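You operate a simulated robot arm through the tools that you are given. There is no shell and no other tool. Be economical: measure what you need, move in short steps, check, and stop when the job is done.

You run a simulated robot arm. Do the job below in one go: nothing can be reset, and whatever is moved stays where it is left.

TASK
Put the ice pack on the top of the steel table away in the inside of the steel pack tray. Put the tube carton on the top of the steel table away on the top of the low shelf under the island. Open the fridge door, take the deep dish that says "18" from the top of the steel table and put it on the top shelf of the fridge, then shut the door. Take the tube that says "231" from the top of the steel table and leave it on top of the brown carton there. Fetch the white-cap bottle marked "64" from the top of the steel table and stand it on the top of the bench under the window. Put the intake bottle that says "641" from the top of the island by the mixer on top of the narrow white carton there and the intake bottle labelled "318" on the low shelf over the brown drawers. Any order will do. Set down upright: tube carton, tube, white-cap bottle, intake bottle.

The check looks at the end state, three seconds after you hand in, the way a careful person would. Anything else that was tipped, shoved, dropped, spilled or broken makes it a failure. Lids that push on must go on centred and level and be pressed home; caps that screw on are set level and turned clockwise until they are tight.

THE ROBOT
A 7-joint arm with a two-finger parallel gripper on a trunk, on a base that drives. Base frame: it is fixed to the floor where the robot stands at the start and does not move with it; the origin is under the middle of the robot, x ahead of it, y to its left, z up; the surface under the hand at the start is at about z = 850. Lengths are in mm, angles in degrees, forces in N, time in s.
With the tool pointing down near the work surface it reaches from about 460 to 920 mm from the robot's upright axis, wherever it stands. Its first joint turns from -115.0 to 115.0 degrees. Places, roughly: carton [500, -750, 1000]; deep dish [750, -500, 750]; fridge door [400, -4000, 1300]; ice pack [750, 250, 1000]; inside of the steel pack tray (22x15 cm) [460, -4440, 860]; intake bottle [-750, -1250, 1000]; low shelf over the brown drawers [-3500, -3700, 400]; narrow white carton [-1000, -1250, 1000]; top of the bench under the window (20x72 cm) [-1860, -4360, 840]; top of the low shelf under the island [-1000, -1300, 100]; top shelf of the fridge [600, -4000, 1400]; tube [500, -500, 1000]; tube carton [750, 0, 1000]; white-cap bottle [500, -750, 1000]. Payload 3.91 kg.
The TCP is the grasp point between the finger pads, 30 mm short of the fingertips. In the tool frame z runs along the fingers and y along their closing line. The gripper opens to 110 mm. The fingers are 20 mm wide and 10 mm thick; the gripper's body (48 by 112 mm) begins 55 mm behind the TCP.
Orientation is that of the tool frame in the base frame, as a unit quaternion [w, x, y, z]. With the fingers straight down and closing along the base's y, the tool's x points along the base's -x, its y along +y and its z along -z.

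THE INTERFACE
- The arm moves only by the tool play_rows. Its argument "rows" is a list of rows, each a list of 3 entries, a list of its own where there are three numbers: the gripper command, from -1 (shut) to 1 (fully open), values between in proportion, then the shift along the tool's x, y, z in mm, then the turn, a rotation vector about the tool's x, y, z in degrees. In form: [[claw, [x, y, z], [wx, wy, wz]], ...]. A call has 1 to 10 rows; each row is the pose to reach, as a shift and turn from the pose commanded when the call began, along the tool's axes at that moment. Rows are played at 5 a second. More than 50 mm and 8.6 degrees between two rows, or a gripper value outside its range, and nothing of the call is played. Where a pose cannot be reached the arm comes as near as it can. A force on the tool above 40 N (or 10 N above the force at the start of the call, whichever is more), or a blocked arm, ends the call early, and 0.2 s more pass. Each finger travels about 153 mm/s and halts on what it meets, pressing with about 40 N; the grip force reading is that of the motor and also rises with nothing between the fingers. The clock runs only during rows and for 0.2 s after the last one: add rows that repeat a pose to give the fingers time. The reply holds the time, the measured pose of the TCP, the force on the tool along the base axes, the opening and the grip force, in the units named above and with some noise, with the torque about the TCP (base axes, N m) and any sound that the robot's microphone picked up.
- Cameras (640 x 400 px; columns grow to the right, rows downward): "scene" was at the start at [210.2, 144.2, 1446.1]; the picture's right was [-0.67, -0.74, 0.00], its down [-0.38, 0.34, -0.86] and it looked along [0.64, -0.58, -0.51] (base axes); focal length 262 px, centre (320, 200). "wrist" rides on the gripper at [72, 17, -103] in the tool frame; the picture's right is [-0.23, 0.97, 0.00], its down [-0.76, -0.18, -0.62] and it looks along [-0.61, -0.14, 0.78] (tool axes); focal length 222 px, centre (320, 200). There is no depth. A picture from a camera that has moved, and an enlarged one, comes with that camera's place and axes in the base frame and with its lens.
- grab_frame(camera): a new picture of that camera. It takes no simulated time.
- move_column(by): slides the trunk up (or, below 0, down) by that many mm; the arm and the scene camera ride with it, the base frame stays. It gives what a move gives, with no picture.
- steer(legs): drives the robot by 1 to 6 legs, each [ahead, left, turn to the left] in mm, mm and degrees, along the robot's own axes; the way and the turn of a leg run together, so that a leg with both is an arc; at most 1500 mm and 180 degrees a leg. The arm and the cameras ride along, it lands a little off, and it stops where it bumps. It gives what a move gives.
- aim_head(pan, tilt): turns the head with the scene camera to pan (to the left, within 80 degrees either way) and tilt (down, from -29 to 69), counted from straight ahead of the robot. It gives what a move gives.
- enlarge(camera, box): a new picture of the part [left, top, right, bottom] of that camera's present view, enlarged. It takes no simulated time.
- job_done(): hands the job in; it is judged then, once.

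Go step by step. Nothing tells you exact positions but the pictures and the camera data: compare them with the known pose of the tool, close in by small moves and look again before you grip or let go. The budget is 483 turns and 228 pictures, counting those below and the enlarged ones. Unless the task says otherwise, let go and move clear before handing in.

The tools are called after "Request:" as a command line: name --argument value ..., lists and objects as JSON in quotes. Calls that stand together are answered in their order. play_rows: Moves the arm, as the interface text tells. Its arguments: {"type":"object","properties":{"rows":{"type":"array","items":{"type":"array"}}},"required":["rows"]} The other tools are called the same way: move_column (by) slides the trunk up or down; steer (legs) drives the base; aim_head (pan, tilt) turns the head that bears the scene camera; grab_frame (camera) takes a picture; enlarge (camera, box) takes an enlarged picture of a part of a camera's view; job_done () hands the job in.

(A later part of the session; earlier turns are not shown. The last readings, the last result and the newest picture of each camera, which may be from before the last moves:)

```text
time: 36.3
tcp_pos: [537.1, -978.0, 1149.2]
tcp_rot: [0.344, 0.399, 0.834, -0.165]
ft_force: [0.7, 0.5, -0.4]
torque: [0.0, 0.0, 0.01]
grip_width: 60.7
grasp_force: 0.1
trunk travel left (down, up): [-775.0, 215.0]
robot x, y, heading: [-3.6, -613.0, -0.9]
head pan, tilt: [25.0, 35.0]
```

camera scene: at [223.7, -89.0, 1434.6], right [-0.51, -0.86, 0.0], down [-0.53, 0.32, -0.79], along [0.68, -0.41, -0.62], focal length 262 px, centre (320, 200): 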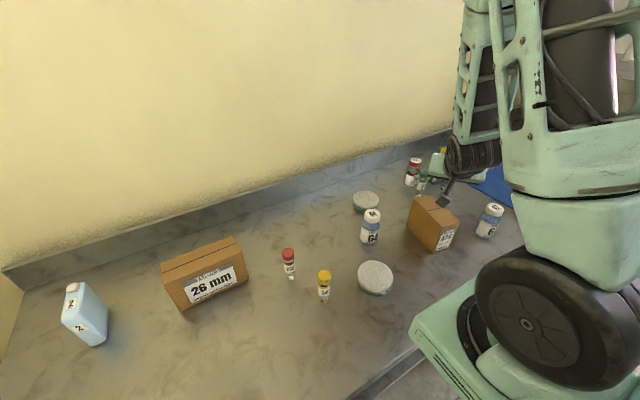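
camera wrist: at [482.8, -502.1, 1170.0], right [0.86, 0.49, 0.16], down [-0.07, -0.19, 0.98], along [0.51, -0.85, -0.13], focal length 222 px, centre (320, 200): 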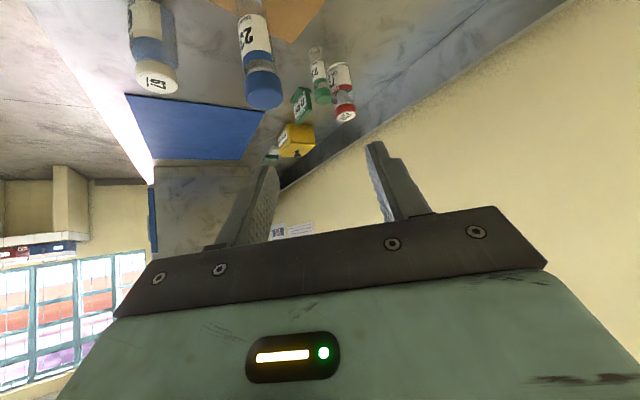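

I swing the hand back to point forward, at safe height over the carton and tube.

Request:
play_rows --rows '[[0.4, [26.7, 26.7, -26.6], [-4.38, 0, -4.38]], [0.4, [53.3, 53.4, -53.3], [-8.77, 0, -8.77]], [0.4, [80, 80.1, -79.9], [-13.15, 0, -13.15]], [0.4, [106.6, 106.8, -106.6], [-17.5, 0, -17.5]], [0.4, [133.3, 133.5, -133.2], [-21.9, 0, -21.9]], [0.4, [160, 160.2, -159.8], [-26.3, 0, -26.3]], [0.4, [186.6, 186.9, -186.5], [-30.7, 0, -30.7]], [0.4, [213.3, 213.6, -213.1], [-35.1, 0, -35.1]], [0.4, [240, 240.3, -239.8], [-39.4, 0, -39.4]], [0.4, [266.6, 267, -266.4], [-43.8, 0, -43.8]]]'

Request:
grab_frame --camera "wrist"

Request:
grab_frame --camera "scene"

```text
time: 38.5
tcp_pos: [520.3, -503.6, 1158.2]
tcp_rot: [0.38, -0.085, 0.92, 0.035]
ft_force: [0.6, -0.8, -0.6]
torque: [-0.03, 0.0, -0.01]
grip_width: 76.9
grasp_force: 0.0
out of reach, approached as far as the arm can: row 1, 2, 3, 4, 5, 6, 7, 8, 9, 10
trunk travel left (down, up): [-775.0, 215.0]
robot x, y, heading: [-5.2, -609.0, -0.9]
head pan, tilt: [25.0, 35.0]
```

```text
187 pictures are left
camera wrist: at [394.6, -511.7, 1179.4], right [-0.02, 0.99, 0.16], down [0.13, -0.16, 0.98], along [0.99, 0.04, -0.13], focal length 222 px, centre (320, 200)
```

wrist: 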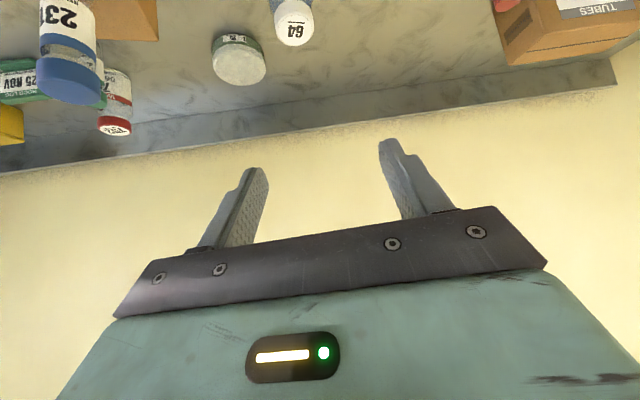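

```text
186 pictures are left
camera scene: at [224.4, -374.8, 1439.3], right [0.4, -0.92, 0.0], down [-0.53, -0.23, -0.82], along [0.75, 0.33, -0.57], focal length 262 px, centre (320, 200)
```

scene: 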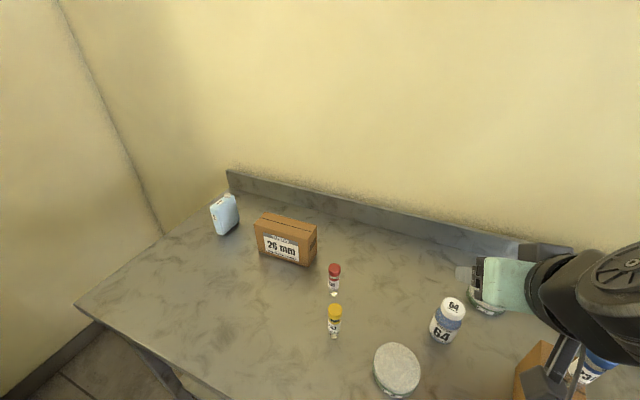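

Now I lower to the pre-grasp spot behind the bottle.

Request:
play_rows --rows '[[0.4, [28, 0, 28], [0, 0, 0]], [0.4, [56, 0, 56], [0, 0, 0]], [0.4, [84, 0, 84], [0, 0, 0]], [0.4, [109, 0, 110], [0, 0, 0]], [0.4, [109, 0, 110], [0, 0, 0]]]'

Request:
grab_frame --camera "wrist"

```text
time: 39.7
tcp_pos: [528.0, -493.7, 997.0]
tcp_rot: [0.38, -0.085, 0.92, 0.036]
ft_force: [-0.2, 0.8, -0.2]
torque: [0.0, -0.01, 0.01]
grip_width: 76.9
grasp_force: 0.0
out of reach, approached as far as the arm can: row 1, 2, 3, 4, 5
trunk travel left (down, up): [-775.0, 215.0]
robot x, y, heading: [-3.8, -612.0, -1.4]
head pan, tilt: [25.0, 35.0]
```

```text
185 pictures are left
camera wrist: at [403.2, -500.8, 1018.5], right [-0.02, 0.99, 0.16], down [0.13, -0.16, 0.98], along [0.99, 0.04, -0.13], focal length 222 px, centre (320, 200)
```

wrist: 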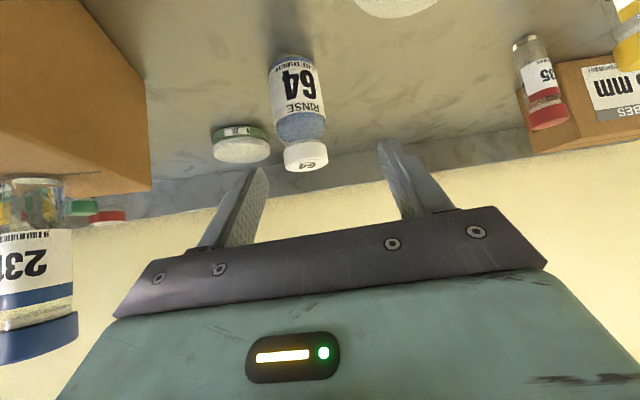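

The arm is too folded here. I back the base up 120 mm.

Request:
steer --legs '[[-120, 0, 0]]'

Request:
play_rows --rows '[[0.4, [0, 0, 0], [0, 0, 0]]]'

```text
time: 40.9
tcp_pos: [405.3, -491.7, 997.3]
tcp_rot: [0.38, -0.086, 0.92, 0.035]
ft_force: [0.1, 0.6, 0.6]
torque: [0.0, -0.03, 0.03]
grip_width: 76.7
grasp_force: 0.1
trunk travel left (down, up): [-775.0, 215.0]
robot x, y, heading: [-129.3, -610.8, -1.3]
head pan, tilt: [25.0, 35.0]
```

```text
time: 41.3
tcp_pos: [405.8, -491.4, 995.5]
tcp_rot: [0.38, -0.086, 0.92, 0.035]
ft_force: [0.0, -1.2, 0.0]
torque: [0.0, 0.01, -0.01]
grip_width: 77.1
grasp_force: 0.1
trunk travel left (down, up): [-775.0, 215.0]
robot x, y, heading: [-125.0, -608.1, -1.2]
head pan, tilt: [25.0, 35.0]
```

Request:
play_rows --rows '[[0.4, [-22, -13.7, 22.9], [0, 0, 0]], [0.4, [-44, -27.5, 45.8], [0, 0, 0]], [0.4, [-66, -41.2, 68.7], [0, 0, 0]], [0.4, [-66, -41.2, 68.7], [0, 0, 0]]]'

Request:
grab_frame --camera "wrist"

```text
time: 42.3
tcp_pos: [505.7, -513.4, 993.2]
tcp_rot: [0.38, -0.086, 0.92, 0.036]
ft_force: [0.2, 0.7, 0.4]
torque: [0.03, -0.01, 0.02]
grip_width: 77.0
grasp_force: 0.0
trunk travel left (down, up): [-775.0, 215.0]
robot x, y, heading: [-126.6, -607.1, -0.9]
head pan, tilt: [25.0, 35.0]
```

```text
184 pictures are left
camera wrist: at [381.1, -520.7, 1015.7], right [-0.02, 0.99, 0.16], down [0.13, -0.16, 0.98], along [0.99, 0.04, -0.13], focal length 222 px, centre (320, 200)
```

wrist: 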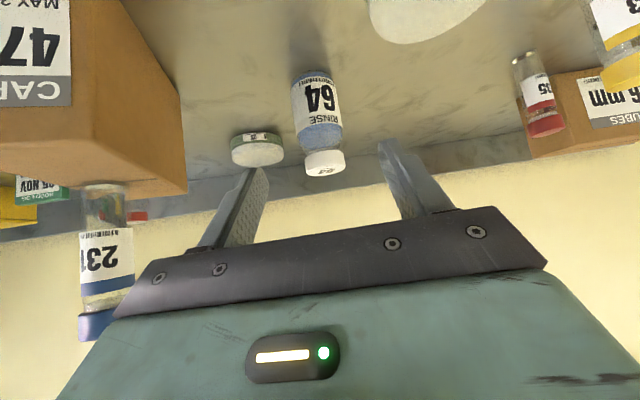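

The bottle is in line. I advance along the tool axis and close on the bottle's body.

Request:
play_rows --rows '[[0.4, [0, -4, 40], [0, 0, 0]], [0.4, [0, -4, 80], [0, 0, 0]], [0.4, [0, -4, 115], [0, 0, 0]], [0.4, [0, -4, 150], [0, 0, 0]], [0.4, [0, -4, 150], [0, 0, 0]]]'

Request:
grab_frame --camera "wrist"

Request:
enlarge --camera "scene" --box '[360, 200, 600, 400]'

```text
time: 43.5
tcp_pos: [611.5, -498.1, 887.5]
tcp_rot: [0.38, -0.085, 0.92, 0.034]
ft_force: [0.1, -0.4, 0.2]
torque: [0.01, 0.01, 0.0]
grip_width: 77.1
grasp_force: 0.2
trunk travel left (down, up): [-775.0, 215.0]
robot x, y, heading: [-125.1, -608.3, -1.3]
head pan, tilt: [25.0, 35.0]
```

```text
183 pictures are left
camera wrist: at [486.3, -504.5, 910.2], right [-0.02, 0.99, 0.16], down [0.13, -0.16, 0.98], along [0.99, 0.04, -0.13], focal length 222 px, centre (320, 200)
```

wrist: 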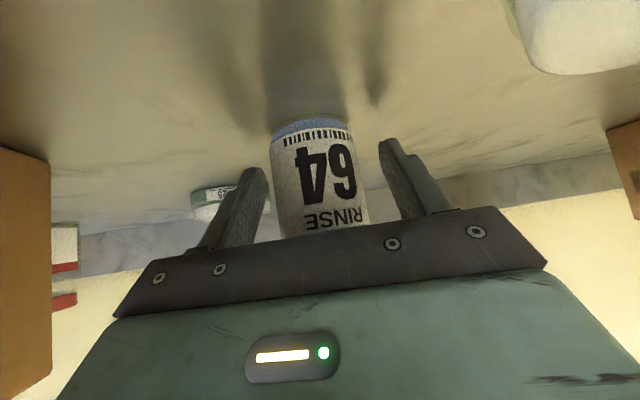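

```text
2.00 times, centred on (480, 300) of scene
camera zoom: at [101.5, -371.8, 1439.2], right [0.4, -0.92, 0.0], down [-0.53, -0.23, -0.82], along [0.75, 0.33, -0.57], focal length 525 px, centre (0, 0)
```

zoom: 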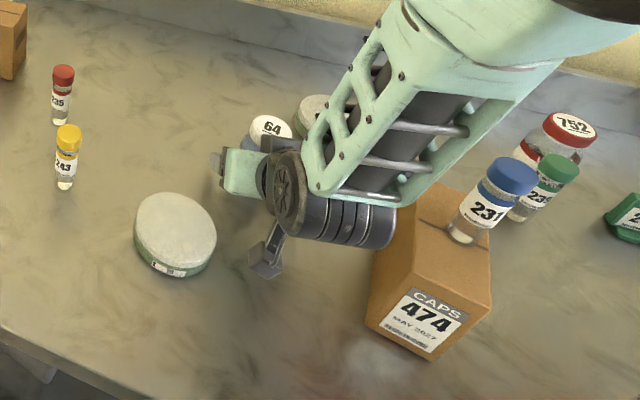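

Bottle is between the pads; closing.

Request:
play_rows --rows '[[0.0, [0, 0, 0], [0, 0, 0]], [-0.4, [0, 0, 0], [0, 0, 0]], [-0.4, [0, 0, 0], [0, 0, 0]], [-0.4, [0, 0, 0], [0, 0, 0]]]'

```text
time: 44.5
tcp_pos: [610.6, -498.3, 889.5]
tcp_rot: [0.381, -0.085, 0.92, 0.036]
ft_force: [0.1, 0.3, -0.1]
torque: [0.0, 0.0, -0.01]
grip_width: 51.0
grasp_force: 40.1
trunk travel left (down, up): [-775.0, 215.0]
robot x, y, heading: [-126.8, -611.7, -1.3]
head pan, tilt: [25.0, 35.0]
```

Request:
play_rows --rows '[[-0.4, [-15, 0, -15], [0, 0, 0]], [-0.4, [-45, 0, -45], [0, 0, 0]], [-0.4, [-75, 0, -75], [0, 0, 0]], [-0.4, [-105, 0, -105], [0, 0, 0]], [-0.4, [-135, 0, -135], [0, 0, 0]], [-0.4, [-165, 0, -165], [0, 0, 0]], [-0.4, [-165, 0, -165], [0, 0, 0]]]'

Request:
grab_frame --camera "wrist"

Request:
grab_frame --camera "scene"

```text
time: 46.1
tcp_pos: [610.5, -497.1, 1123.4]
tcp_rot: [0.38, -0.086, 0.92, 0.035]
ft_force: [0.4, 0.3, -1.1]
torque: [0.02, 0.02, -0.01]
grip_width: 51.0
grasp_force: 39.7
trunk travel left (down, up): [-775.0, 215.0]
robot x, y, heading: [-127.6, -611.0, -1.1]
head pan, tilt: [25.0, 35.0]
```

```text
181 pictures are left
camera wrist: at [486.7, -504.6, 1143.8], right [-0.02, 0.99, 0.16], down [0.13, -0.16, 0.98], along [0.99, 0.04, -0.13], focal length 222 px, centre (320, 200)
```

wrist: 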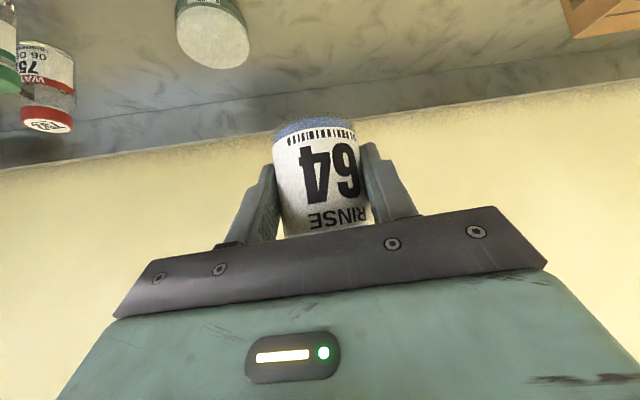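

```text
180 pictures are left
camera scene: at [101.7, -371.8, 1439.2], right [0.4, -0.92, 0.0], down [-0.53, -0.23, -0.82], along [0.75, 0.33, -0.57], focal length 262 px, centre (320, 200)
```

scene: 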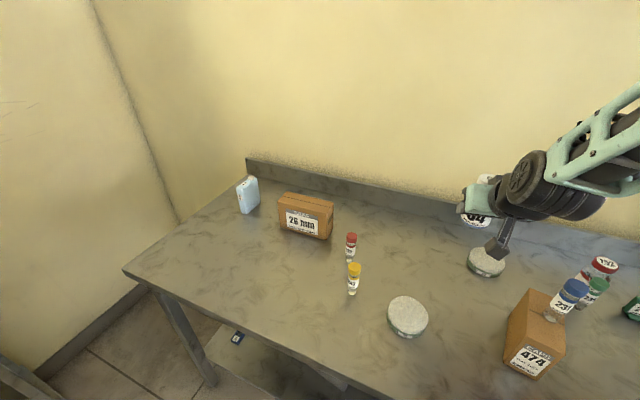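

The bottle is held. I raise the trunk and look down the aisle before turning.

Request:
move_column --by 100

Request:
aim_head --pan -80 --tilt 20

Request:
grab_frame --camera "scene"

```text
time: 47.5
tcp_pos: [611.1, -497.1, 1221.7]
tcp_rot: [0.38, -0.086, 0.92, 0.035]
ft_force: [-0.1, 0.4, -1.4]
torque: [0.0, 0.03, 0.03]
grip_width: 50.9
grasp_force: 40.3
trunk travel left (down, up): [-875.0, 115.0]
robot x, y, heading: [-124.0, -610.8, -1.6]
head pan, tilt: [25.0, 35.0]
```

```text
time: 49.3
tcp_pos: [611.5, -498.8, 1221.1]
tcp_rot: [0.38, -0.085, 0.92, 0.036]
ft_force: [0.5, -0.7, -1.5]
torque: [-0.01, 0.03, 0.01]
grip_width: 51.0
grasp_force: 39.7
trunk travel left (down, up): [-875.0, 115.0]
robot x, y, heading: [-126.6, -609.2, -1.1]
head pan, tilt: [-80.0, 20.0]
```

```text
179 pictures are left
camera scene: at [35.3, -499.3, 1563.0], right [-0.99, -0.15, 0.0], down [-0.05, 0.34, -0.94], along [0.14, -0.93, -0.34], focal length 262 px, centre (320, 200)
```

scene: 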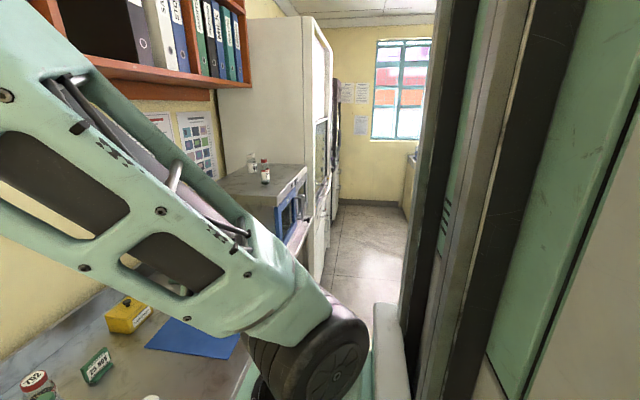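

The aisle is clear ahead to the window. I turn right in place.

Request:
steer --legs '[[0, 0, -88]]'

Request:
aim_head --pan 0 --tilt 20

Request:
grab_frame --camera "scene"

```text
time: 53.4
tcp_pos: [7.3, -1344.0, 1222.7]
tcp_rot: [0.297, 0.579, 0.72, -0.239]
ft_force: [1.2, -0.5, -1.9]
torque: [0.02, -0.01, -0.01]
grip_width: 51.0
grasp_force: 40.1
trunk travel left (down, up): [-875.0, 115.0]
robot x, y, heading: [-128.9, -607.0, -89.7]
head pan, tilt: [-80.0, 20.0]
```

```text
time: 55.0
tcp_pos: [7.2, -1345.4, 1222.1]
tcp_rot: [0.297, 0.579, 0.72, -0.239]
ft_force: [-0.2, -0.1, -0.9]
torque: [0.03, -0.02, 0.01]
grip_width: 51.0
grasp_force: 39.8
trunk travel left (down, up): [-875.0, 115.0]
robot x, y, heading: [-128.0, -609.4, -89.4]
head pan, tilt: [0.0, 20.0]
```

```text
178 pictures are left
camera scene: at [81.4, -842.6, 1563.0], right [-1.0, -0.01, 0.0], down [0.0, 0.34, -0.94], along [0.01, -0.94, -0.34], focal length 262 px, centre (320, 200)
```

scene: 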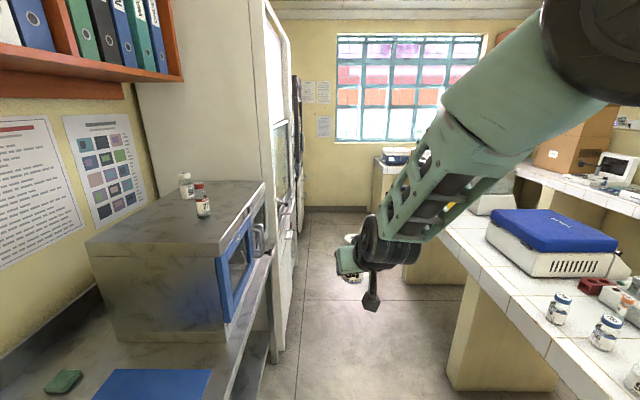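

I see the island to the right, the bench by the window ahead. I look around further right.

Request:
aim_head --pan -45 --tilt 20

Request:
grab_frame --camera "scene"

Request:
aim_head --pan -80 --tilt 30

Request:
grab_frame --camera "scene"

```text
time: 56.1
tcp_pos: [6.2, -1344.2, 1222.3]
tcp_rot: [0.297, 0.579, 0.72, -0.24]
ft_force: [0.2, 0.0, -1.1]
torque: [0.03, 0.01, -0.03]
grip_width: 51.2
grasp_force: 40.0
trunk travel left (down, up): [-875.0, 115.0]
robot x, y, heading: [-126.3, -607.6, -89.5]
head pan, tilt: [-45.0, 20.0]
```

```text
177 pictures are left
camera scene: at [15.5, -816.0, 1563.0], right [-0.71, 0.7, 0.0], down [0.24, 0.24, -0.94], along [-0.66, -0.67, -0.34], focal length 262 px, centre (320, 200)
```

scene: 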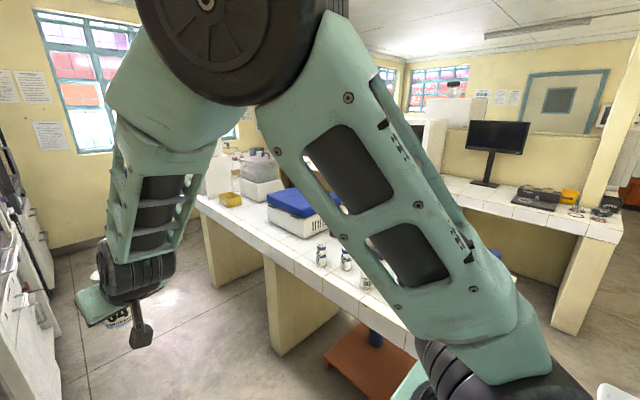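

```text
time: 57.1
tcp_pos: [6.1, -1344.3, 1221.4]
tcp_rot: [0.297, 0.579, 0.72, -0.24]
ft_force: [-0.4, 1.0, -1.7]
torque: [0.02, -0.03, 0.01]
grip_width: 50.9
grasp_force: 39.7
trunk travel left (down, up): [-875.0, 115.0]
robot x, y, heading: [-125.5, -608.8, -89.4]
head pan, tilt: [-80.0, 30.0]
```

```text
176 pictures are left
camera scene: at [-8.2, -766.0, 1547.0], right [-0.18, 0.98, 0.0], down [0.49, 0.09, -0.87], along [-0.85, -0.16, -0.5], focal length 262 px, centre (320, 200)
```

scene: 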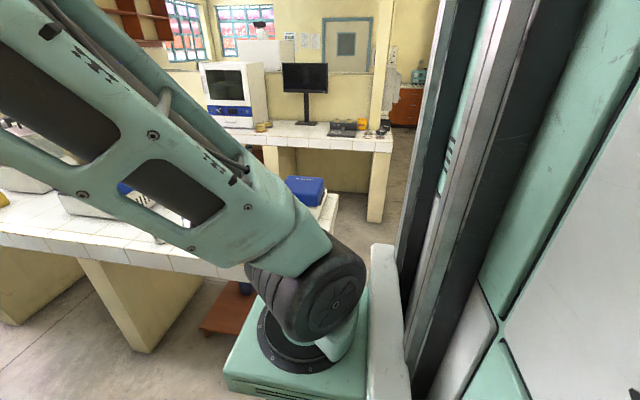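

The aisle runs x from about -580 to 390. I drive ahead 1500 toward the window and look again.

Request:
steer --legs '[[1500, 0, 0]]'

Request:
aim_head --pan -40 --tilt 15

Request:
grab_frame --camera "scene"

Request:
aim_head --pan 5 --tilt 20

Request:
grab_frame --camera "scene"

```text
time: 64.3
tcp_pos: [28.6, -2805.2, 1220.9]
tcp_rot: [0.298, 0.577, 0.722, -0.238]
ft_force: [-0.2, 0.8, -1.5]
torque: [0.04, 0.0, 0.0]
grip_width: 50.9
grasp_force: 40.5
trunk travel left (down, up): [-875.0, 115.0]
robot x, y, heading: [-109.6, -2072.7, -89.1]
head pan, tilt: [-80.0, 30.0]
```

```text
time: 65.4
tcp_pos: [30.5, -2803.7, 1222.2]
tcp_rot: [0.299, 0.577, 0.722, -0.238]
ft_force: [-0.3, 0.1, -1.9]
torque: [0.01, 0.01, 0.0]
grip_width: 51.0
grasp_force: 40.0
trunk travel left (down, up): [-875.0, 115.0]
robot x, y, heading: [-107.8, -2069.7, -88.8]
head pan, tilt: [-40.0, 15.0]
```

```text
175 pictures are left
camera scene: at [40.9, -2281.8, 1571.1], right [-0.78, 0.63, 0.0], down [0.16, 0.2, -0.97], along [-0.61, -0.75, -0.26], focal length 262 px, centre (320, 200)
```

scene: 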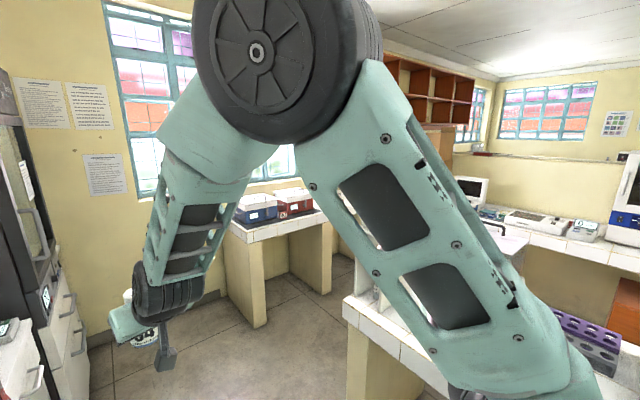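

```text
time: 66.5
tcp_pos: [29.3, -2803.8, 1221.1]
tcp_rot: [0.299, 0.577, 0.722, -0.238]
ft_force: [0.0, -0.5, -1.2]
torque: [0.03, 0.01, 0.01]
grip_width: 50.9
grasp_force: 39.1
trunk travel left (down, up): [-875.0, 115.0]
robot x, y, heading: [-109.2, -2071.1, -89.3]
head pan, tilt: [5.0, 20.0]
```

```text
174 pictures are left
camera scene: at [109.3, -2302.0, 1563.0], right [-0.99, -0.1, 0.0], down [-0.04, 0.34, -0.94], along [0.1, -0.93, -0.34], focal length 262 px, centre (320, 200)
```

scene: 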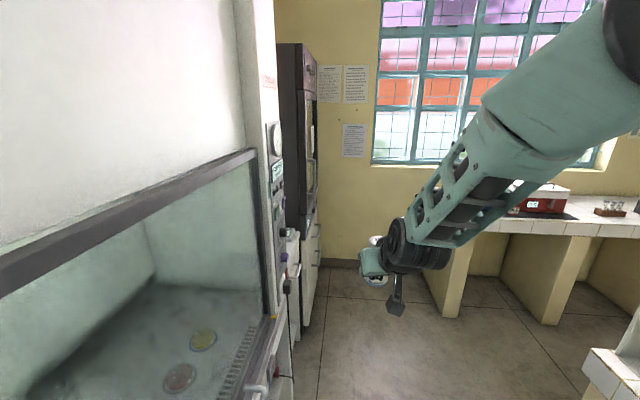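

The window bench starts at about x=-520, front y=-3900. I drive on to y about -3350 and look right along it.

Request:
steer --legs '[[1280, 0, 0]]'

Request:
aim_head --pan -75 --tilt 25

Request:
grab_frame --camera "scene"

Request:
aim_head --pan -35 --tilt 25

Request:
grab_frame --camera "scene"

```text
time: 72.9
tcp_pos: [36.5, -4072.0, 1221.3]
tcp_rot: [0.297, 0.581, 0.719, -0.24]
ft_force: [-0.8, 0.2, -2.1]
torque: [0.02, 0.02, 0.01]
grip_width: 51.0
grasp_force: 40.5
trunk travel left (down, up): [-875.0, 115.0]
robot x, y, heading: [-99.6, -3335.8, -89.7]
head pan, tilt: [5.0, 20.0]
```

```text
time: 74.5
tcp_pos: [37.2, -4072.4, 1222.0]
tcp_rot: [0.297, 0.58, 0.719, -0.24]
ft_force: [-0.4, -1.0, -0.7]
torque: [0.01, 0.02, 0.03]
grip_width: 50.8
grasp_force: 40.1
trunk travel left (down, up): [-875.0, 115.0]
robot x, y, heading: [-92.1, -3338.2, -89.3]
head pan, tilt: [-75.0, 25.0]
```

```text
173 pictures are left
camera scene: at [23.3, -3502.4, 1554.9], right [-0.27, 0.96, 0.0], down [0.41, 0.11, -0.91], along [-0.87, -0.24, -0.42], focal length 262 px, centre (320, 200)
```

scene: 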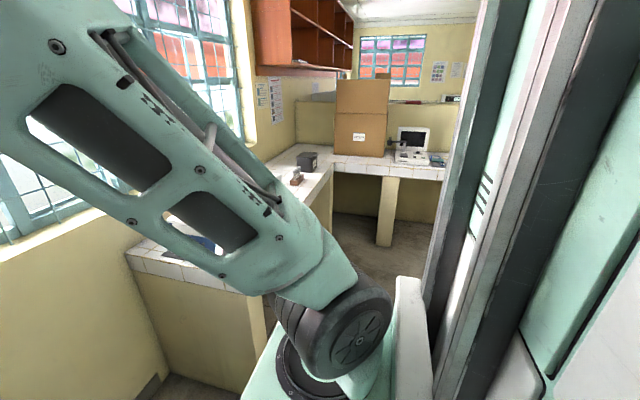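

```text
time: 75.5
tcp_pos: [37.3, -4072.5, 1220.8]
tcp_rot: [0.297, 0.58, 0.719, -0.241]
ft_force: [0.7, -0.5, -0.5]
torque: [0.0, 0.0, 0.02]
grip_width: 51.2
grasp_force: 40.5
trunk travel left (down, up): [-875.0, 115.0]
robot x, y, heading: [-98.1, -3338.8, -89.9]
head pan, tilt: [-35.0, 25.0]
```

```text
172 pictures are left
camera scene: at [59.7, -3553.7, 1554.9], right [-0.82, 0.57, 0.0], down [0.24, 0.35, -0.91], along [-0.52, -0.74, -0.42], focal length 262 px, centre (320, 200)
```

scene: 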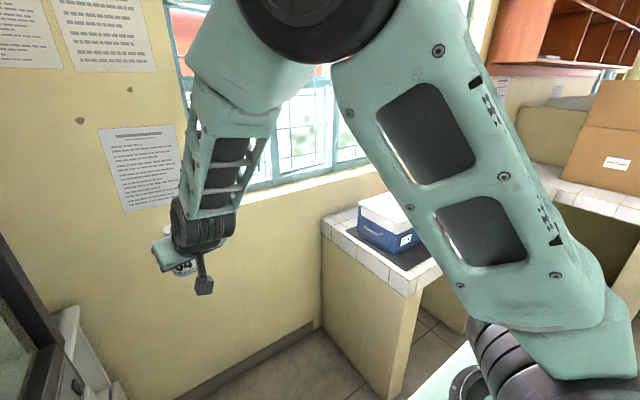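

The gap between island end (y about -2890) and bench (y about -3945) is about 1 m. I centre in it and slide right 1000.

Request:
steer --legs '[[75, 0, 0], [0, -1000, 0]]'

Request:
aim_head --pan -55 --tilt 35

Request:
grab_frame --camera "scene"

Request:
grab_frame --camera "wrist"

```text
time: 81.4
tcp_pos: [-982.3, -4147.7, 1221.7]
tcp_rot: [0.296, 0.584, 0.717, -0.24]
ft_force: [-0.1, 0.3, -2.3]
torque: [0.01, 0.01, 0.02]
grip_width: 50.8
grasp_force: 39.7
trunk travel left (down, up): [-875.0, 115.0]
robot x, y, heading: [-1105.8, -3407.0, -90.2]
head pan, tilt: [-35.0, 25.0]
```

```text
time: 82.2
tcp_pos: [-981.1, -4147.2, 1221.4]
tcp_rot: [0.295, 0.585, 0.715, -0.242]
ft_force: [-0.5, 0.3, -1.6]
torque: [0.03, -0.02, -0.01]
grip_width: 51.3
grasp_force: 40.3
trunk travel left (down, up): [-875.0, 115.0]
robot x, y, heading: [-1104.5, -3411.3, -90.6]
head pan, tilt: [-55.0, 35.0]
```

```text
171 pictures are left
camera scene: at [-971.9, -3603.6, 1539.2], right [-0.57, 0.82, 0.0], down [0.47, 0.33, -0.82], along [-0.67, -0.47, -0.57], focal length 262 px, centre (320, 200)
```

scene: 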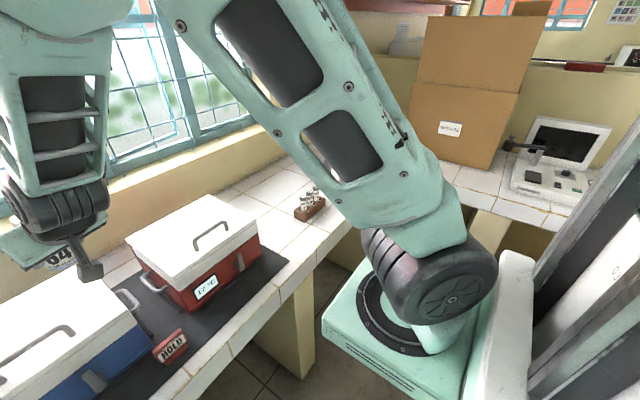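

```text
170 pictures are left
camera wrist: at [-990.1, -4021.9, 1243.4], right [0.99, 0.04, 0.16], down [-0.15, -0.13, 0.98], along [0.06, -0.99, -0.13], focal length 222 px, centre (320, 200)
```

wrist: 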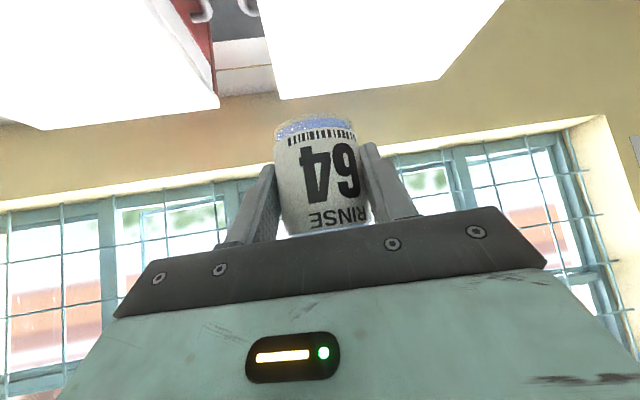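

I slide right about 720 and forward 120 to stand before the free back strip near (-1860,-4360).

Request:
steer --legs '[[0, -720, 0], [120, 0, 0]]'

Request:
aim_head --pan 0 --tilt 45

Request:
grab_frame --camera "scene"

Request:
aim_head --pan -30 --tilt 40

Request:
grab_frame --camera "scene"

```text
time: 87.0
tcp_pos: [-1698.5, -4263.3, 1222.1]
tcp_rot: [0.297, 0.581, 0.719, -0.241]
ft_force: [0.0, 0.3, -0.3]
torque: [-0.02, 0.03, -0.02]
grip_width: 50.9
grasp_force: 39.5
trunk travel left (down, up): [-875.0, 115.0]
robot x, y, heading: [-1828.3, -3528.1, -90.0]
head pan, tilt: [-55.0, 35.0]
```

```text
time: 88.2
tcp_pos: [-1697.9, -4264.0, 1220.2]
tcp_rot: [0.297, 0.581, 0.719, -0.24]
ft_force: [-0.2, 0.5, -2.0]
torque: [-0.01, 0.0, 0.03]
grip_width: 51.0
grasp_force: 39.5
trunk travel left (down, up): [-875.0, 115.0]
robot x, y, heading: [-1829.0, -3529.7, -89.9]
head pan, tilt: [0.0, 45.0]
```

```text
169 pictures are left
camera scene: at [-1620.1, -3751.3, 1524.4], right [-1.0, 0.0, 0.0], down [0.0, 0.71, -0.71], along [0.0, -0.71, -0.71], focal length 262 px, centre (320, 200)
```

scene: 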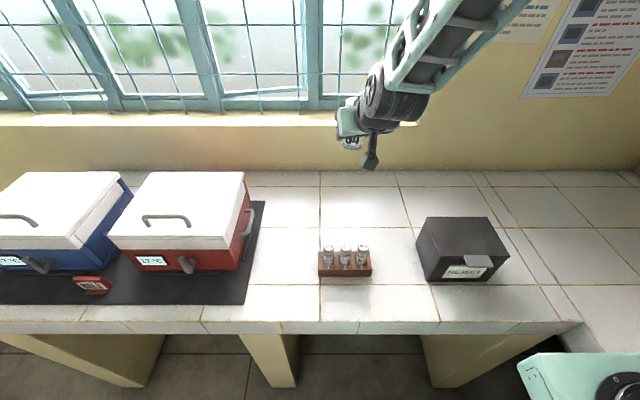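

```text
time: 89.2
tcp_pos: [-1697.7, -4264.8, 1221.3]
tcp_rot: [0.297, 0.582, 0.718, -0.24]
ft_force: [0.8, 0.2, -1.0]
torque: [0.02, 0.02, 0.02]
grip_width: 51.1
grasp_force: 40.2
trunk travel left (down, up): [-875.0, 115.0]
robot x, y, heading: [-1828.7, -3526.1, -90.1]
head pan, tilt: [-30.0, 40.0]
```

```text
168 pictures are left
camera scene: at [-1662.5, -3743.8, 1531.6], right [-0.87, 0.5, 0.0], down [0.32, 0.56, -0.77], along [-0.38, -0.66, -0.64], focal length 262 px, centre (320, 200)
```

scene: 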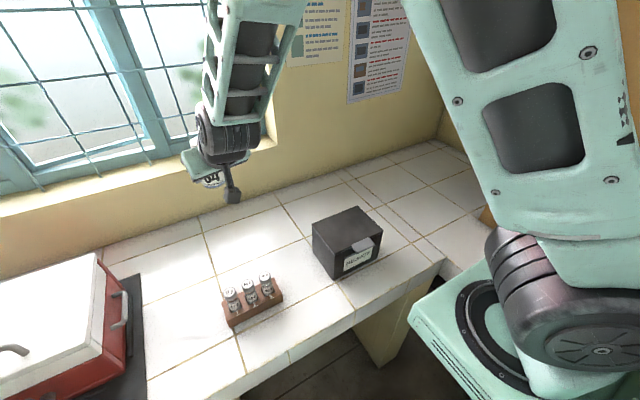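

There is a free strip behind the vial rack and REJECT box; I choose the gap at about (-1852,-4370). I move above it and start down.

Request:
play_rows --rows '[[-0.4, [-12.6, -43, 12.6], [0, 0, 0]], [-0.4, [-25.3, -86, 25.2], [0, 0, 0]], [-0.4, [-38, -129, 37.8], [0, 0, 0]], [-0.4, [-50.6, -172.8, 50.3], [0, 0, 0]], [-0.4, [-20, -172.8, 81], [0, 0, 0]], [-0.4, [10, -172.8, 111], [0, 0, 0]], [-0.4, [40, -172.8, 141], [0, 0, 0]], [-0.4, [70, -172.8, 171], [0, 0, 0]], [-0.4, [90, -172.8, 191], [0, 0, 0]], [-0.4, [90, -172.8, 191], [0, 0, 0]]]'

Request:
grab_frame --camera "wrist"

Request:
grab_frame --camera "scene"

```text
time: 91.4
tcp_pos: [-1853.6, -4369.5, 1023.2]
tcp_rot: [0.297, 0.581, 0.719, -0.24]
ft_force: [0.6, -0.8, -1.7]
torque: [-0.02, -0.01, 0.04]
grip_width: 50.9
grasp_force: 39.7
trunk travel left (down, up): [-875.0, 115.0]
robot x, y, heading: [-1829.5, -3528.1, -90.0]
head pan, tilt: [-30.0, 40.0]
```

```text
167 pictures are left
camera wrist: at [-1861.6, -4245.2, 1044.7], right [0.99, 0.05, 0.16], down [-0.15, -0.13, 0.98], along [0.07, -0.99, -0.13], focal length 222 px, centre (320, 200)
```

wrist: 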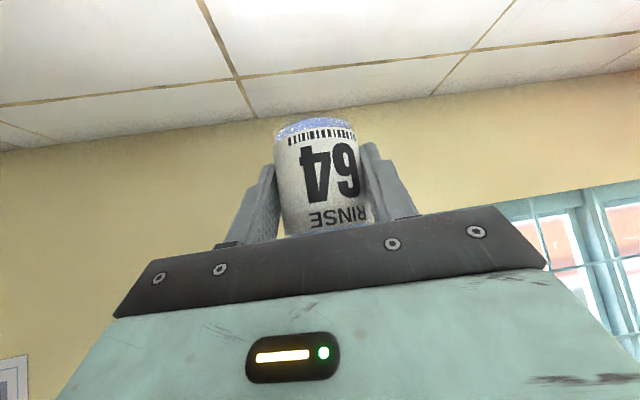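

```text
166 pictures are left
camera scene: at [-1662.6, -3743.8, 1531.6], right [-0.87, 0.5, 0.0], down [0.32, 0.56, -0.77], along [-0.38, -0.66, -0.64], focal length 262 px, centre (320, 200)
```

scene: 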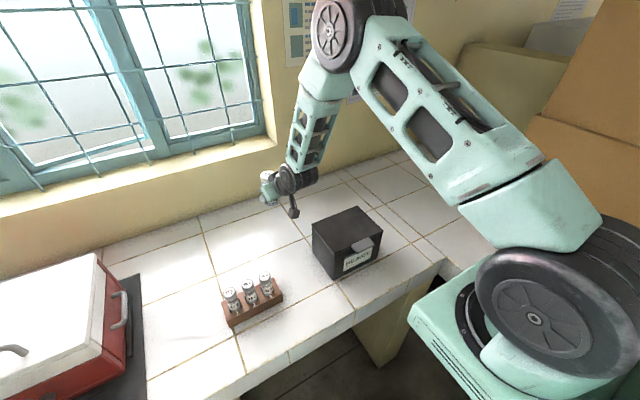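

Request:
play_rows --rows '[[-0.4, [30, 0, 30], [0, 0, 0]], [-0.4, [60, 0, 60], [0, 0, 0]], [-0.4, [80, 0, 80], [0, 0, 0]], [-0.4, [95, 0, 95], [0, 0, 0]], [-0.4, [95, 0, 95], [0, 0, 0]]]'

Request:
enlarge --camera "scene" --box '[220, 150, 400, 300]'

Request:
grab_frame --camera "wrist"

```text
time: 92.6
tcp_pos: [-1850.8, -4367.3, 888.6]
tcp_rot: [0.297, 0.582, 0.719, -0.239]
ft_force: [0.1, 0.1, -2.5]
torque: [-0.01, 0.02, -0.04]
grip_width: 50.9
grasp_force: 39.6
trunk travel left (down, up): [-875.0, 115.0]
robot x, y, heading: [-1827.0, -3527.9, -89.9]
head pan, tilt: [-30.0, 40.0]
```

```text
2.67 times, centred on (310, 225) of scene
camera zoom: at [-1662.6, -3743.8, 1531.6], right [-0.87, 0.5, 0.0], down [0.32, 0.56, -0.77], along [-0.38, -0.66, -0.64], focal length 700 px, centre (347, 133)
```

zoom: 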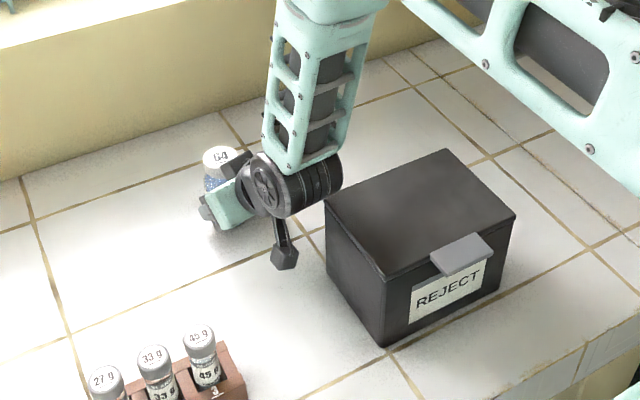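

```text
164 pictures are left
camera wrist: at [-1860.0, -4243.0, 911.0], right [0.99, 0.05, 0.16], down [-0.15, -0.14, 0.98], along [0.07, -0.99, -0.13], focal length 222 px, centre (320, 200)
```

wrist: 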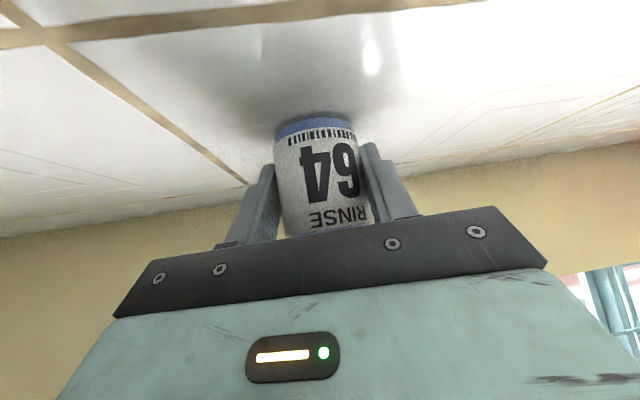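

Request:
play_rows --rows '[[-0.4, [1.4, 0, 1.4], [0, 0, 0]], [-0.4, [2.8, 0, 2.8], [0, 0, 0]], [-0.4, [4.2, 0, 4.2], [0, 0, 0]], [-0.4, [4.2, 0, 4.2], [0, 0, 0]]]'

```text
time: 93.6
tcp_pos: [-1851.0, -4369.1, 886.4]
tcp_rot: [0.3, 0.58, 0.717, -0.242]
ft_force: [2.1, 2.8, 28.8]
torque: [-0.42, -0.39, 0.14]
grip_width: 51.3
grasp_force: 39.9
trunk travel left (down, up): [-875.0, 115.0]
robot x, y, heading: [-1828.9, -3531.7, -89.8]
head pan, tilt: [-30.0, 40.0]
```

Contact. I relieve, open and retreat along the tool axis.

Request:
play_rows --rows '[[-0.4, [-2.1, 0, -2.1], [0, 0, 0]], [-0.4, [-2.1, 0, -2.1], [0, 0, 0]], [0.4, [-2.1, 0, -2.1], [0, 0, 0]], [0.4, [-2.1, 0, -2.1], [0, 0, 0]], [0.4, [-2.1, 0, -40], [0, 0, 0]], [0.4, [-2.1, 0, -85], [0, 0, 0]], [0.4, [-2.1, 0, -130], [0, 0, 0]], [0.4, [-2.1, 0, -175], [0, 0, 0]]]'

Request:
enlarge --camera "scene" --box '[180, 100, 400, 300]'

Request:
grab_frame --camera "wrist"

```text
time: 95.4
tcp_pos: [-1877.1, -4247.8, 1008.5]
tcp_rot: [0.296, 0.582, 0.719, -0.24]
ft_force: [0.2, -0.2, -0.2]
torque: [-0.01, -0.04, -0.04]
grip_width: 76.9
grasp_force: 0.0
trunk travel left (down, up): [-875.0, 115.0]
robot x, y, heading: [-1829.1, -3524.8, -90.0]
head pan, tilt: [-30.0, 40.0]
```

```text
2.00 times, centred on (290, 200) of scene
camera zoom: at [-1662.5, -3744.2, 1531.5], right [-0.87, 0.5, 0.0], down [0.32, 0.56, -0.77], along [-0.38, -0.66, -0.64], focal length 525 px, centre (380, 200)
```

zoom: 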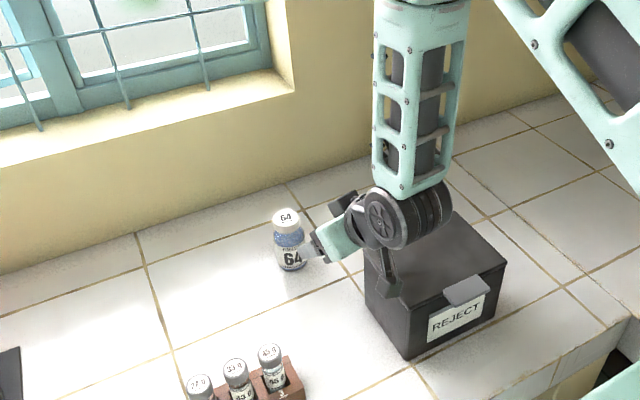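

```text
162 pictures are left
camera wrist: at [-1886.0, -4123.5, 1030.5], right [0.99, 0.04, 0.16], down [-0.15, -0.14, 0.98], along [0.07, -0.99, -0.13], focal length 222 px, centre (320, 200)
```

wrist: 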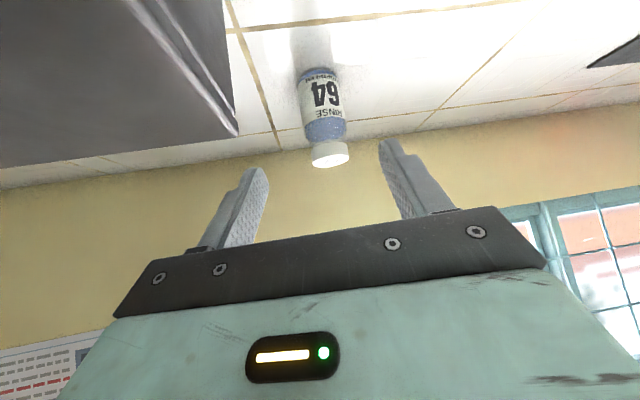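

Bottle 64 stands on the bench. I raise the hand and drive back to the aisle, stopping to look before turning to the island.

Request:
play_rows --rows '[[0.4, [-30, 0, -30], [0, 0, 0]], [0.4, [-60, 0, -60], [0, 0, 0]], [0.4, [-90, 0, -90], [0, 0, 0]], [0.4, [-120, 0, -120], [0, 0, 0]], [0.4, [-150, 0, -150], [0, 0, 0]]]'

Request:
steer --legs '[[-120, 0, 0], [0, 1000, 0], [0, 720, 0], [-1300, 0, 0]]'

Request:
aim_head --pan -60 --tilt 30

Request:
grab_frame --camera "scene"

```text
time: 96.6
tcp_pos: [-1877.7, -4251.0, 1221.0]
tcp_rot: [0.295, 0.582, 0.718, -0.24]
ft_force: [-1.2, -0.5, 0.1]
torque: [-0.02, 0.0, 0.01]
grip_width: 77.1
grasp_force: 0.1
trunk travel left (down, up): [-875.0, 115.0]
robot x, y, heading: [-1823.9, -3530.0, -89.8]
head pan, tilt: [-30.0, 40.0]
```

```text
time: 112.2
tcp_pos: [-184.3, -2826.4, 1220.1]
tcp_rot: [0.298, 0.579, 0.72, -0.24]
ft_force: [-0.5, 0.1, 0.7]
torque: [-0.04, -0.01, 0.0]
grip_width: 77.2
grasp_force: 0.1
trunk travel left (down, up): [-875.0, 115.0]
robot x, y, heading: [-142.0, -2099.2, -89.4]
head pan, tilt: [-30.0, 40.0]
```

```text
time: 113.1
tcp_pos: [-183.9, -2826.4, 1220.2]
tcp_rot: [0.298, 0.578, 0.721, -0.239]
ft_force: [0.4, 0.6, 0.6]
torque: [0.01, -0.01, 0.02]
grip_width: 76.9
grasp_force: 0.1
trunk travel left (down, up): [-875.0, 115.0]
robot x, y, heading: [-138.9, -2103.4, -89.5]
head pan, tilt: [-60.0, 30.0]
```

```text
161 pictures are left
camera scene: at [-9.3, -2289.0, 1547.0], right [-0.51, 0.86, 0.0], down [0.43, 0.26, -0.87], along [-0.74, -0.44, -0.5], focal length 262 px, centre (320, 200)
```

scene: 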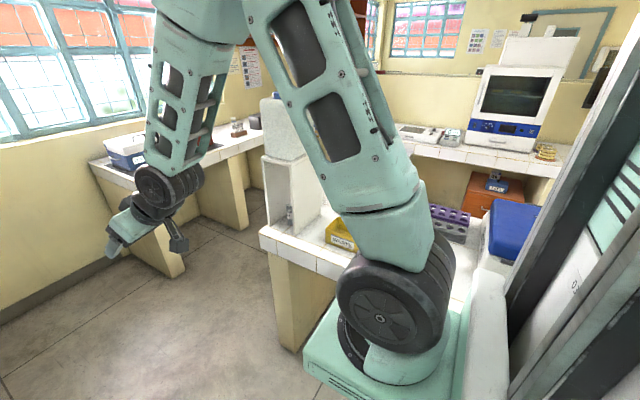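

I move up to y about -1350 and turn right to face the island with the hand high.

Request:
steer --legs '[[-700, 80, 0], [0, 0, -90]]'

Request:
aim_head --pan 0 --tilt 40

Request:
grab_frame --camera "scene"

```text
time: 118.9
tcp_pos: [-514.1, -1950.9, 1221.1]
tcp_rot: [0.214, 0.764, 0.521, -0.315]
ft_force: [0.6, -0.6, -0.6]
torque: [0.01, 0.0, 0.0]
grip_width: 77.1
grasp_force: 0.1
trunk travel left (down, up): [-875.0, 115.0]
robot x, y, heading: [-77.4, -1374.5, -123.4]
head pan, tilt: [-60.0, 30.0]
stopped in leg 2: the robot was blocked; the commanded pose is now the measured one
```

```text
time: 120.2
tcp_pos: [-516.0, -1951.1, 1220.6]
tcp_rot: [0.215, 0.764, 0.52, -0.316]
ft_force: [0.3, 0.1, -0.3]
torque: [-0.03, 0.0, 0.0]
grip_width: 77.1
grasp_force: 0.0
trunk travel left (down, up): [-875.0, 115.0]
robot x, y, heading: [-73.4, -1375.4, -123.0]
head pan, tilt: [0.0, 40.0]
```

```text
160 pictures are left
camera scene: at [-25.8, -1677.5, 1531.6], right [-0.84, 0.55, 0.0], down [0.35, 0.54, -0.77], along [-0.42, -0.64, -0.64], focal length 262 px, centre (320, 200)
```

scene: 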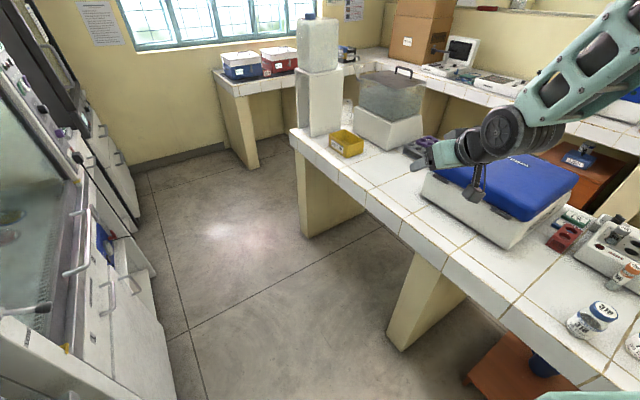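

The base was blocked while turning, probably near the left-hand table edge. I shift toward the middle of the aisle and continue the turn.

Request:
steer --legs '[[38, -58, 0], [0, 0, -30]]'

Request:
grab_frame --camera "scene"

```text
time: 122.7
tcp_pos: [-812.9, -1651.9, 1220.7]
tcp_rot: [0.126, 0.873, 0.305, -0.36]
ft_force: [-0.2, -0.2, -0.4]
torque: [-0.01, 0.01, -0.04]
grip_width: 77.2
grasp_force: 0.1
trunk travel left (down, up): [-875.0, 115.0]
robot x, y, heading: [-140.1, -1374.4, -153.4]
head pan, tilt: [0.0, 40.0]
```

```text
159 pictures are left
camera scene: at [-252.4, -1659.9, 1531.6], right [-0.45, 0.89, 0.0], down [0.57, 0.29, -0.77], along [-0.68, -0.34, -0.64], focal length 262 px, centre (320, 200)
```

scene: 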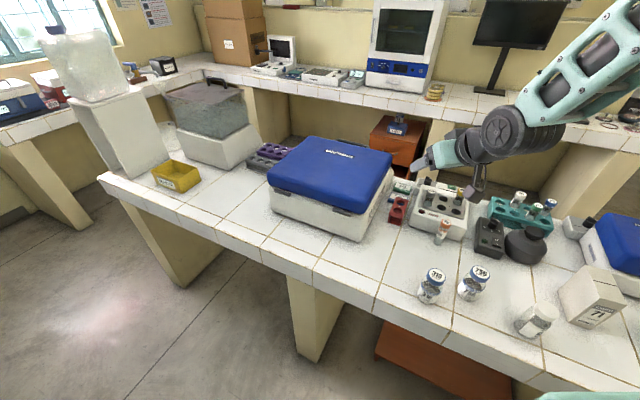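

I zoom in on the bottles and the white carton.

Request:
enlarge --camera "scene" --box '[400, 240, 560, 350]'

Request:
enlarge --camera "scene" --box '[500, 200, 640, 350]'

Request:
enlarge --camera "scene" --box '[370, 80, 450, 180]'

```text
3.64 times, centred on (480, 295) of scene
camera zoom: at [-252.4, -1659.9, 1531.6], right [-0.45, 0.89, 0.0], down [0.57, 0.29, -0.77], along [-0.68, -0.34, -0.64], focal length 954 px, centre (-262, -146)
```

zoom: 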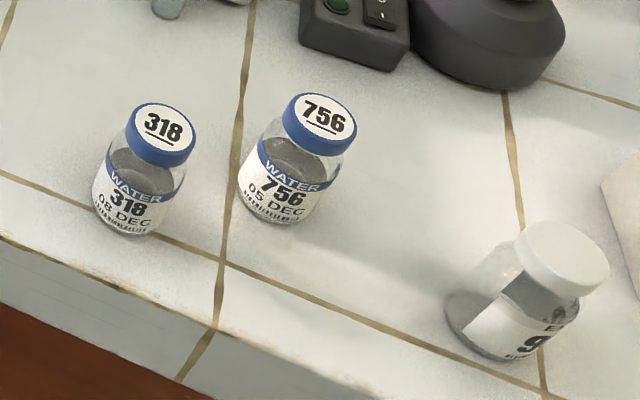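

```text
2.67 times, centred on (570, 275) of scene
camera zoom: at [-252.4, -1659.9, 1531.6], right [-0.45, 0.89, 0.0], down [0.57, 0.29, -0.77], along [-0.68, -0.34, -0.64], focal length 700 px, centre (-347, 0)
```

zoom: 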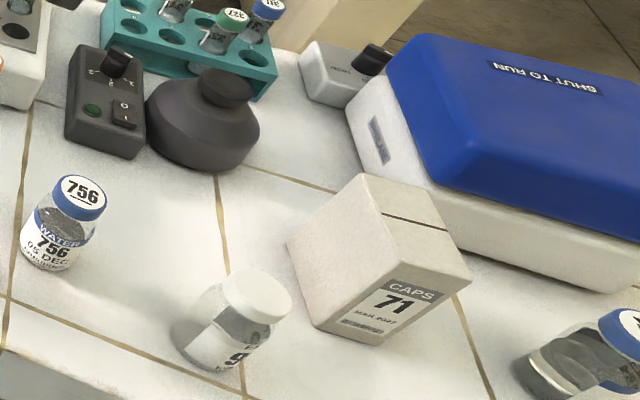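

```text
4.00 times, centred on (410, 130) of scene
camera zoom: at [-252.4, -1659.9, 1531.6], right [-0.45, 0.89, 0.0], down [0.57, 0.29, -0.77], along [-0.68, -0.34, -0.64], focal length 1050 px, centre (-40, 480)
```

zoom: 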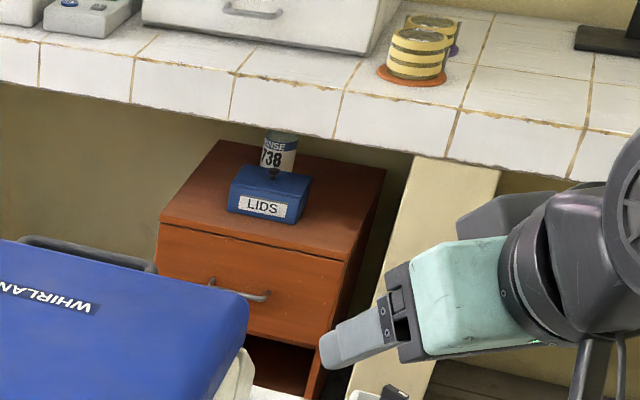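

318, 756, a white-capped 9?? and another blue-capped bottle at right; white carton CAPS 71. I finish the turn to face the island squarely.

Request:
steer --legs '[[0, 200, 0], [0, 0, -27]]'

Request:
aim_head --pan 0 --tilt 45

Request:
grab_frame --camera "scene"

```text
time: 124.2
tcp_pos: [-740.2, -1815.8, 1220.6]
tcp_rot: [0.128, 0.87, 0.31, -0.361]
ft_force: [0.6, -0.4, -0.8]
torque: [0.03, -0.02, -0.03]
grip_width: 77.0
grasp_force: 0.0
trunk travel left (down, up): [-875.0, 115.0]
robot x, y, heading: [-74.8, -1526.9, -152.2]
head pan, tilt: [0.0, 40.0]
stopped in leg 1: the robot was blocked; the commanded pose is now the measured one
```

```text
time: 124.9
tcp_pos: [-739.5, -1815.6, 1220.5]
tcp_rot: [0.129, 0.87, 0.311, -0.359]
ft_force: [0.2, -0.1, 0.5]
torque: [0.0, 0.02, -0.01]
grip_width: 77.3
grasp_force: 0.2
trunk travel left (down, up): [-875.0, 115.0]
robot x, y, heading: [-70.2, -1529.6, -152.3]
head pan, tilt: [0.0, 45.0]
```

```text
155 pictures are left
camera scene: at [-176.5, -1814.1, 1524.4], right [-0.46, 0.89, 0.0], down [0.63, 0.33, -0.71], along [-0.63, -0.33, -0.71], focal length 262 px, centre (320, 200)
```

scene: 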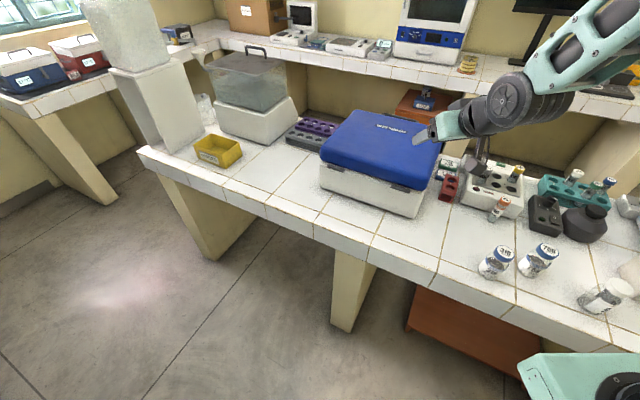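

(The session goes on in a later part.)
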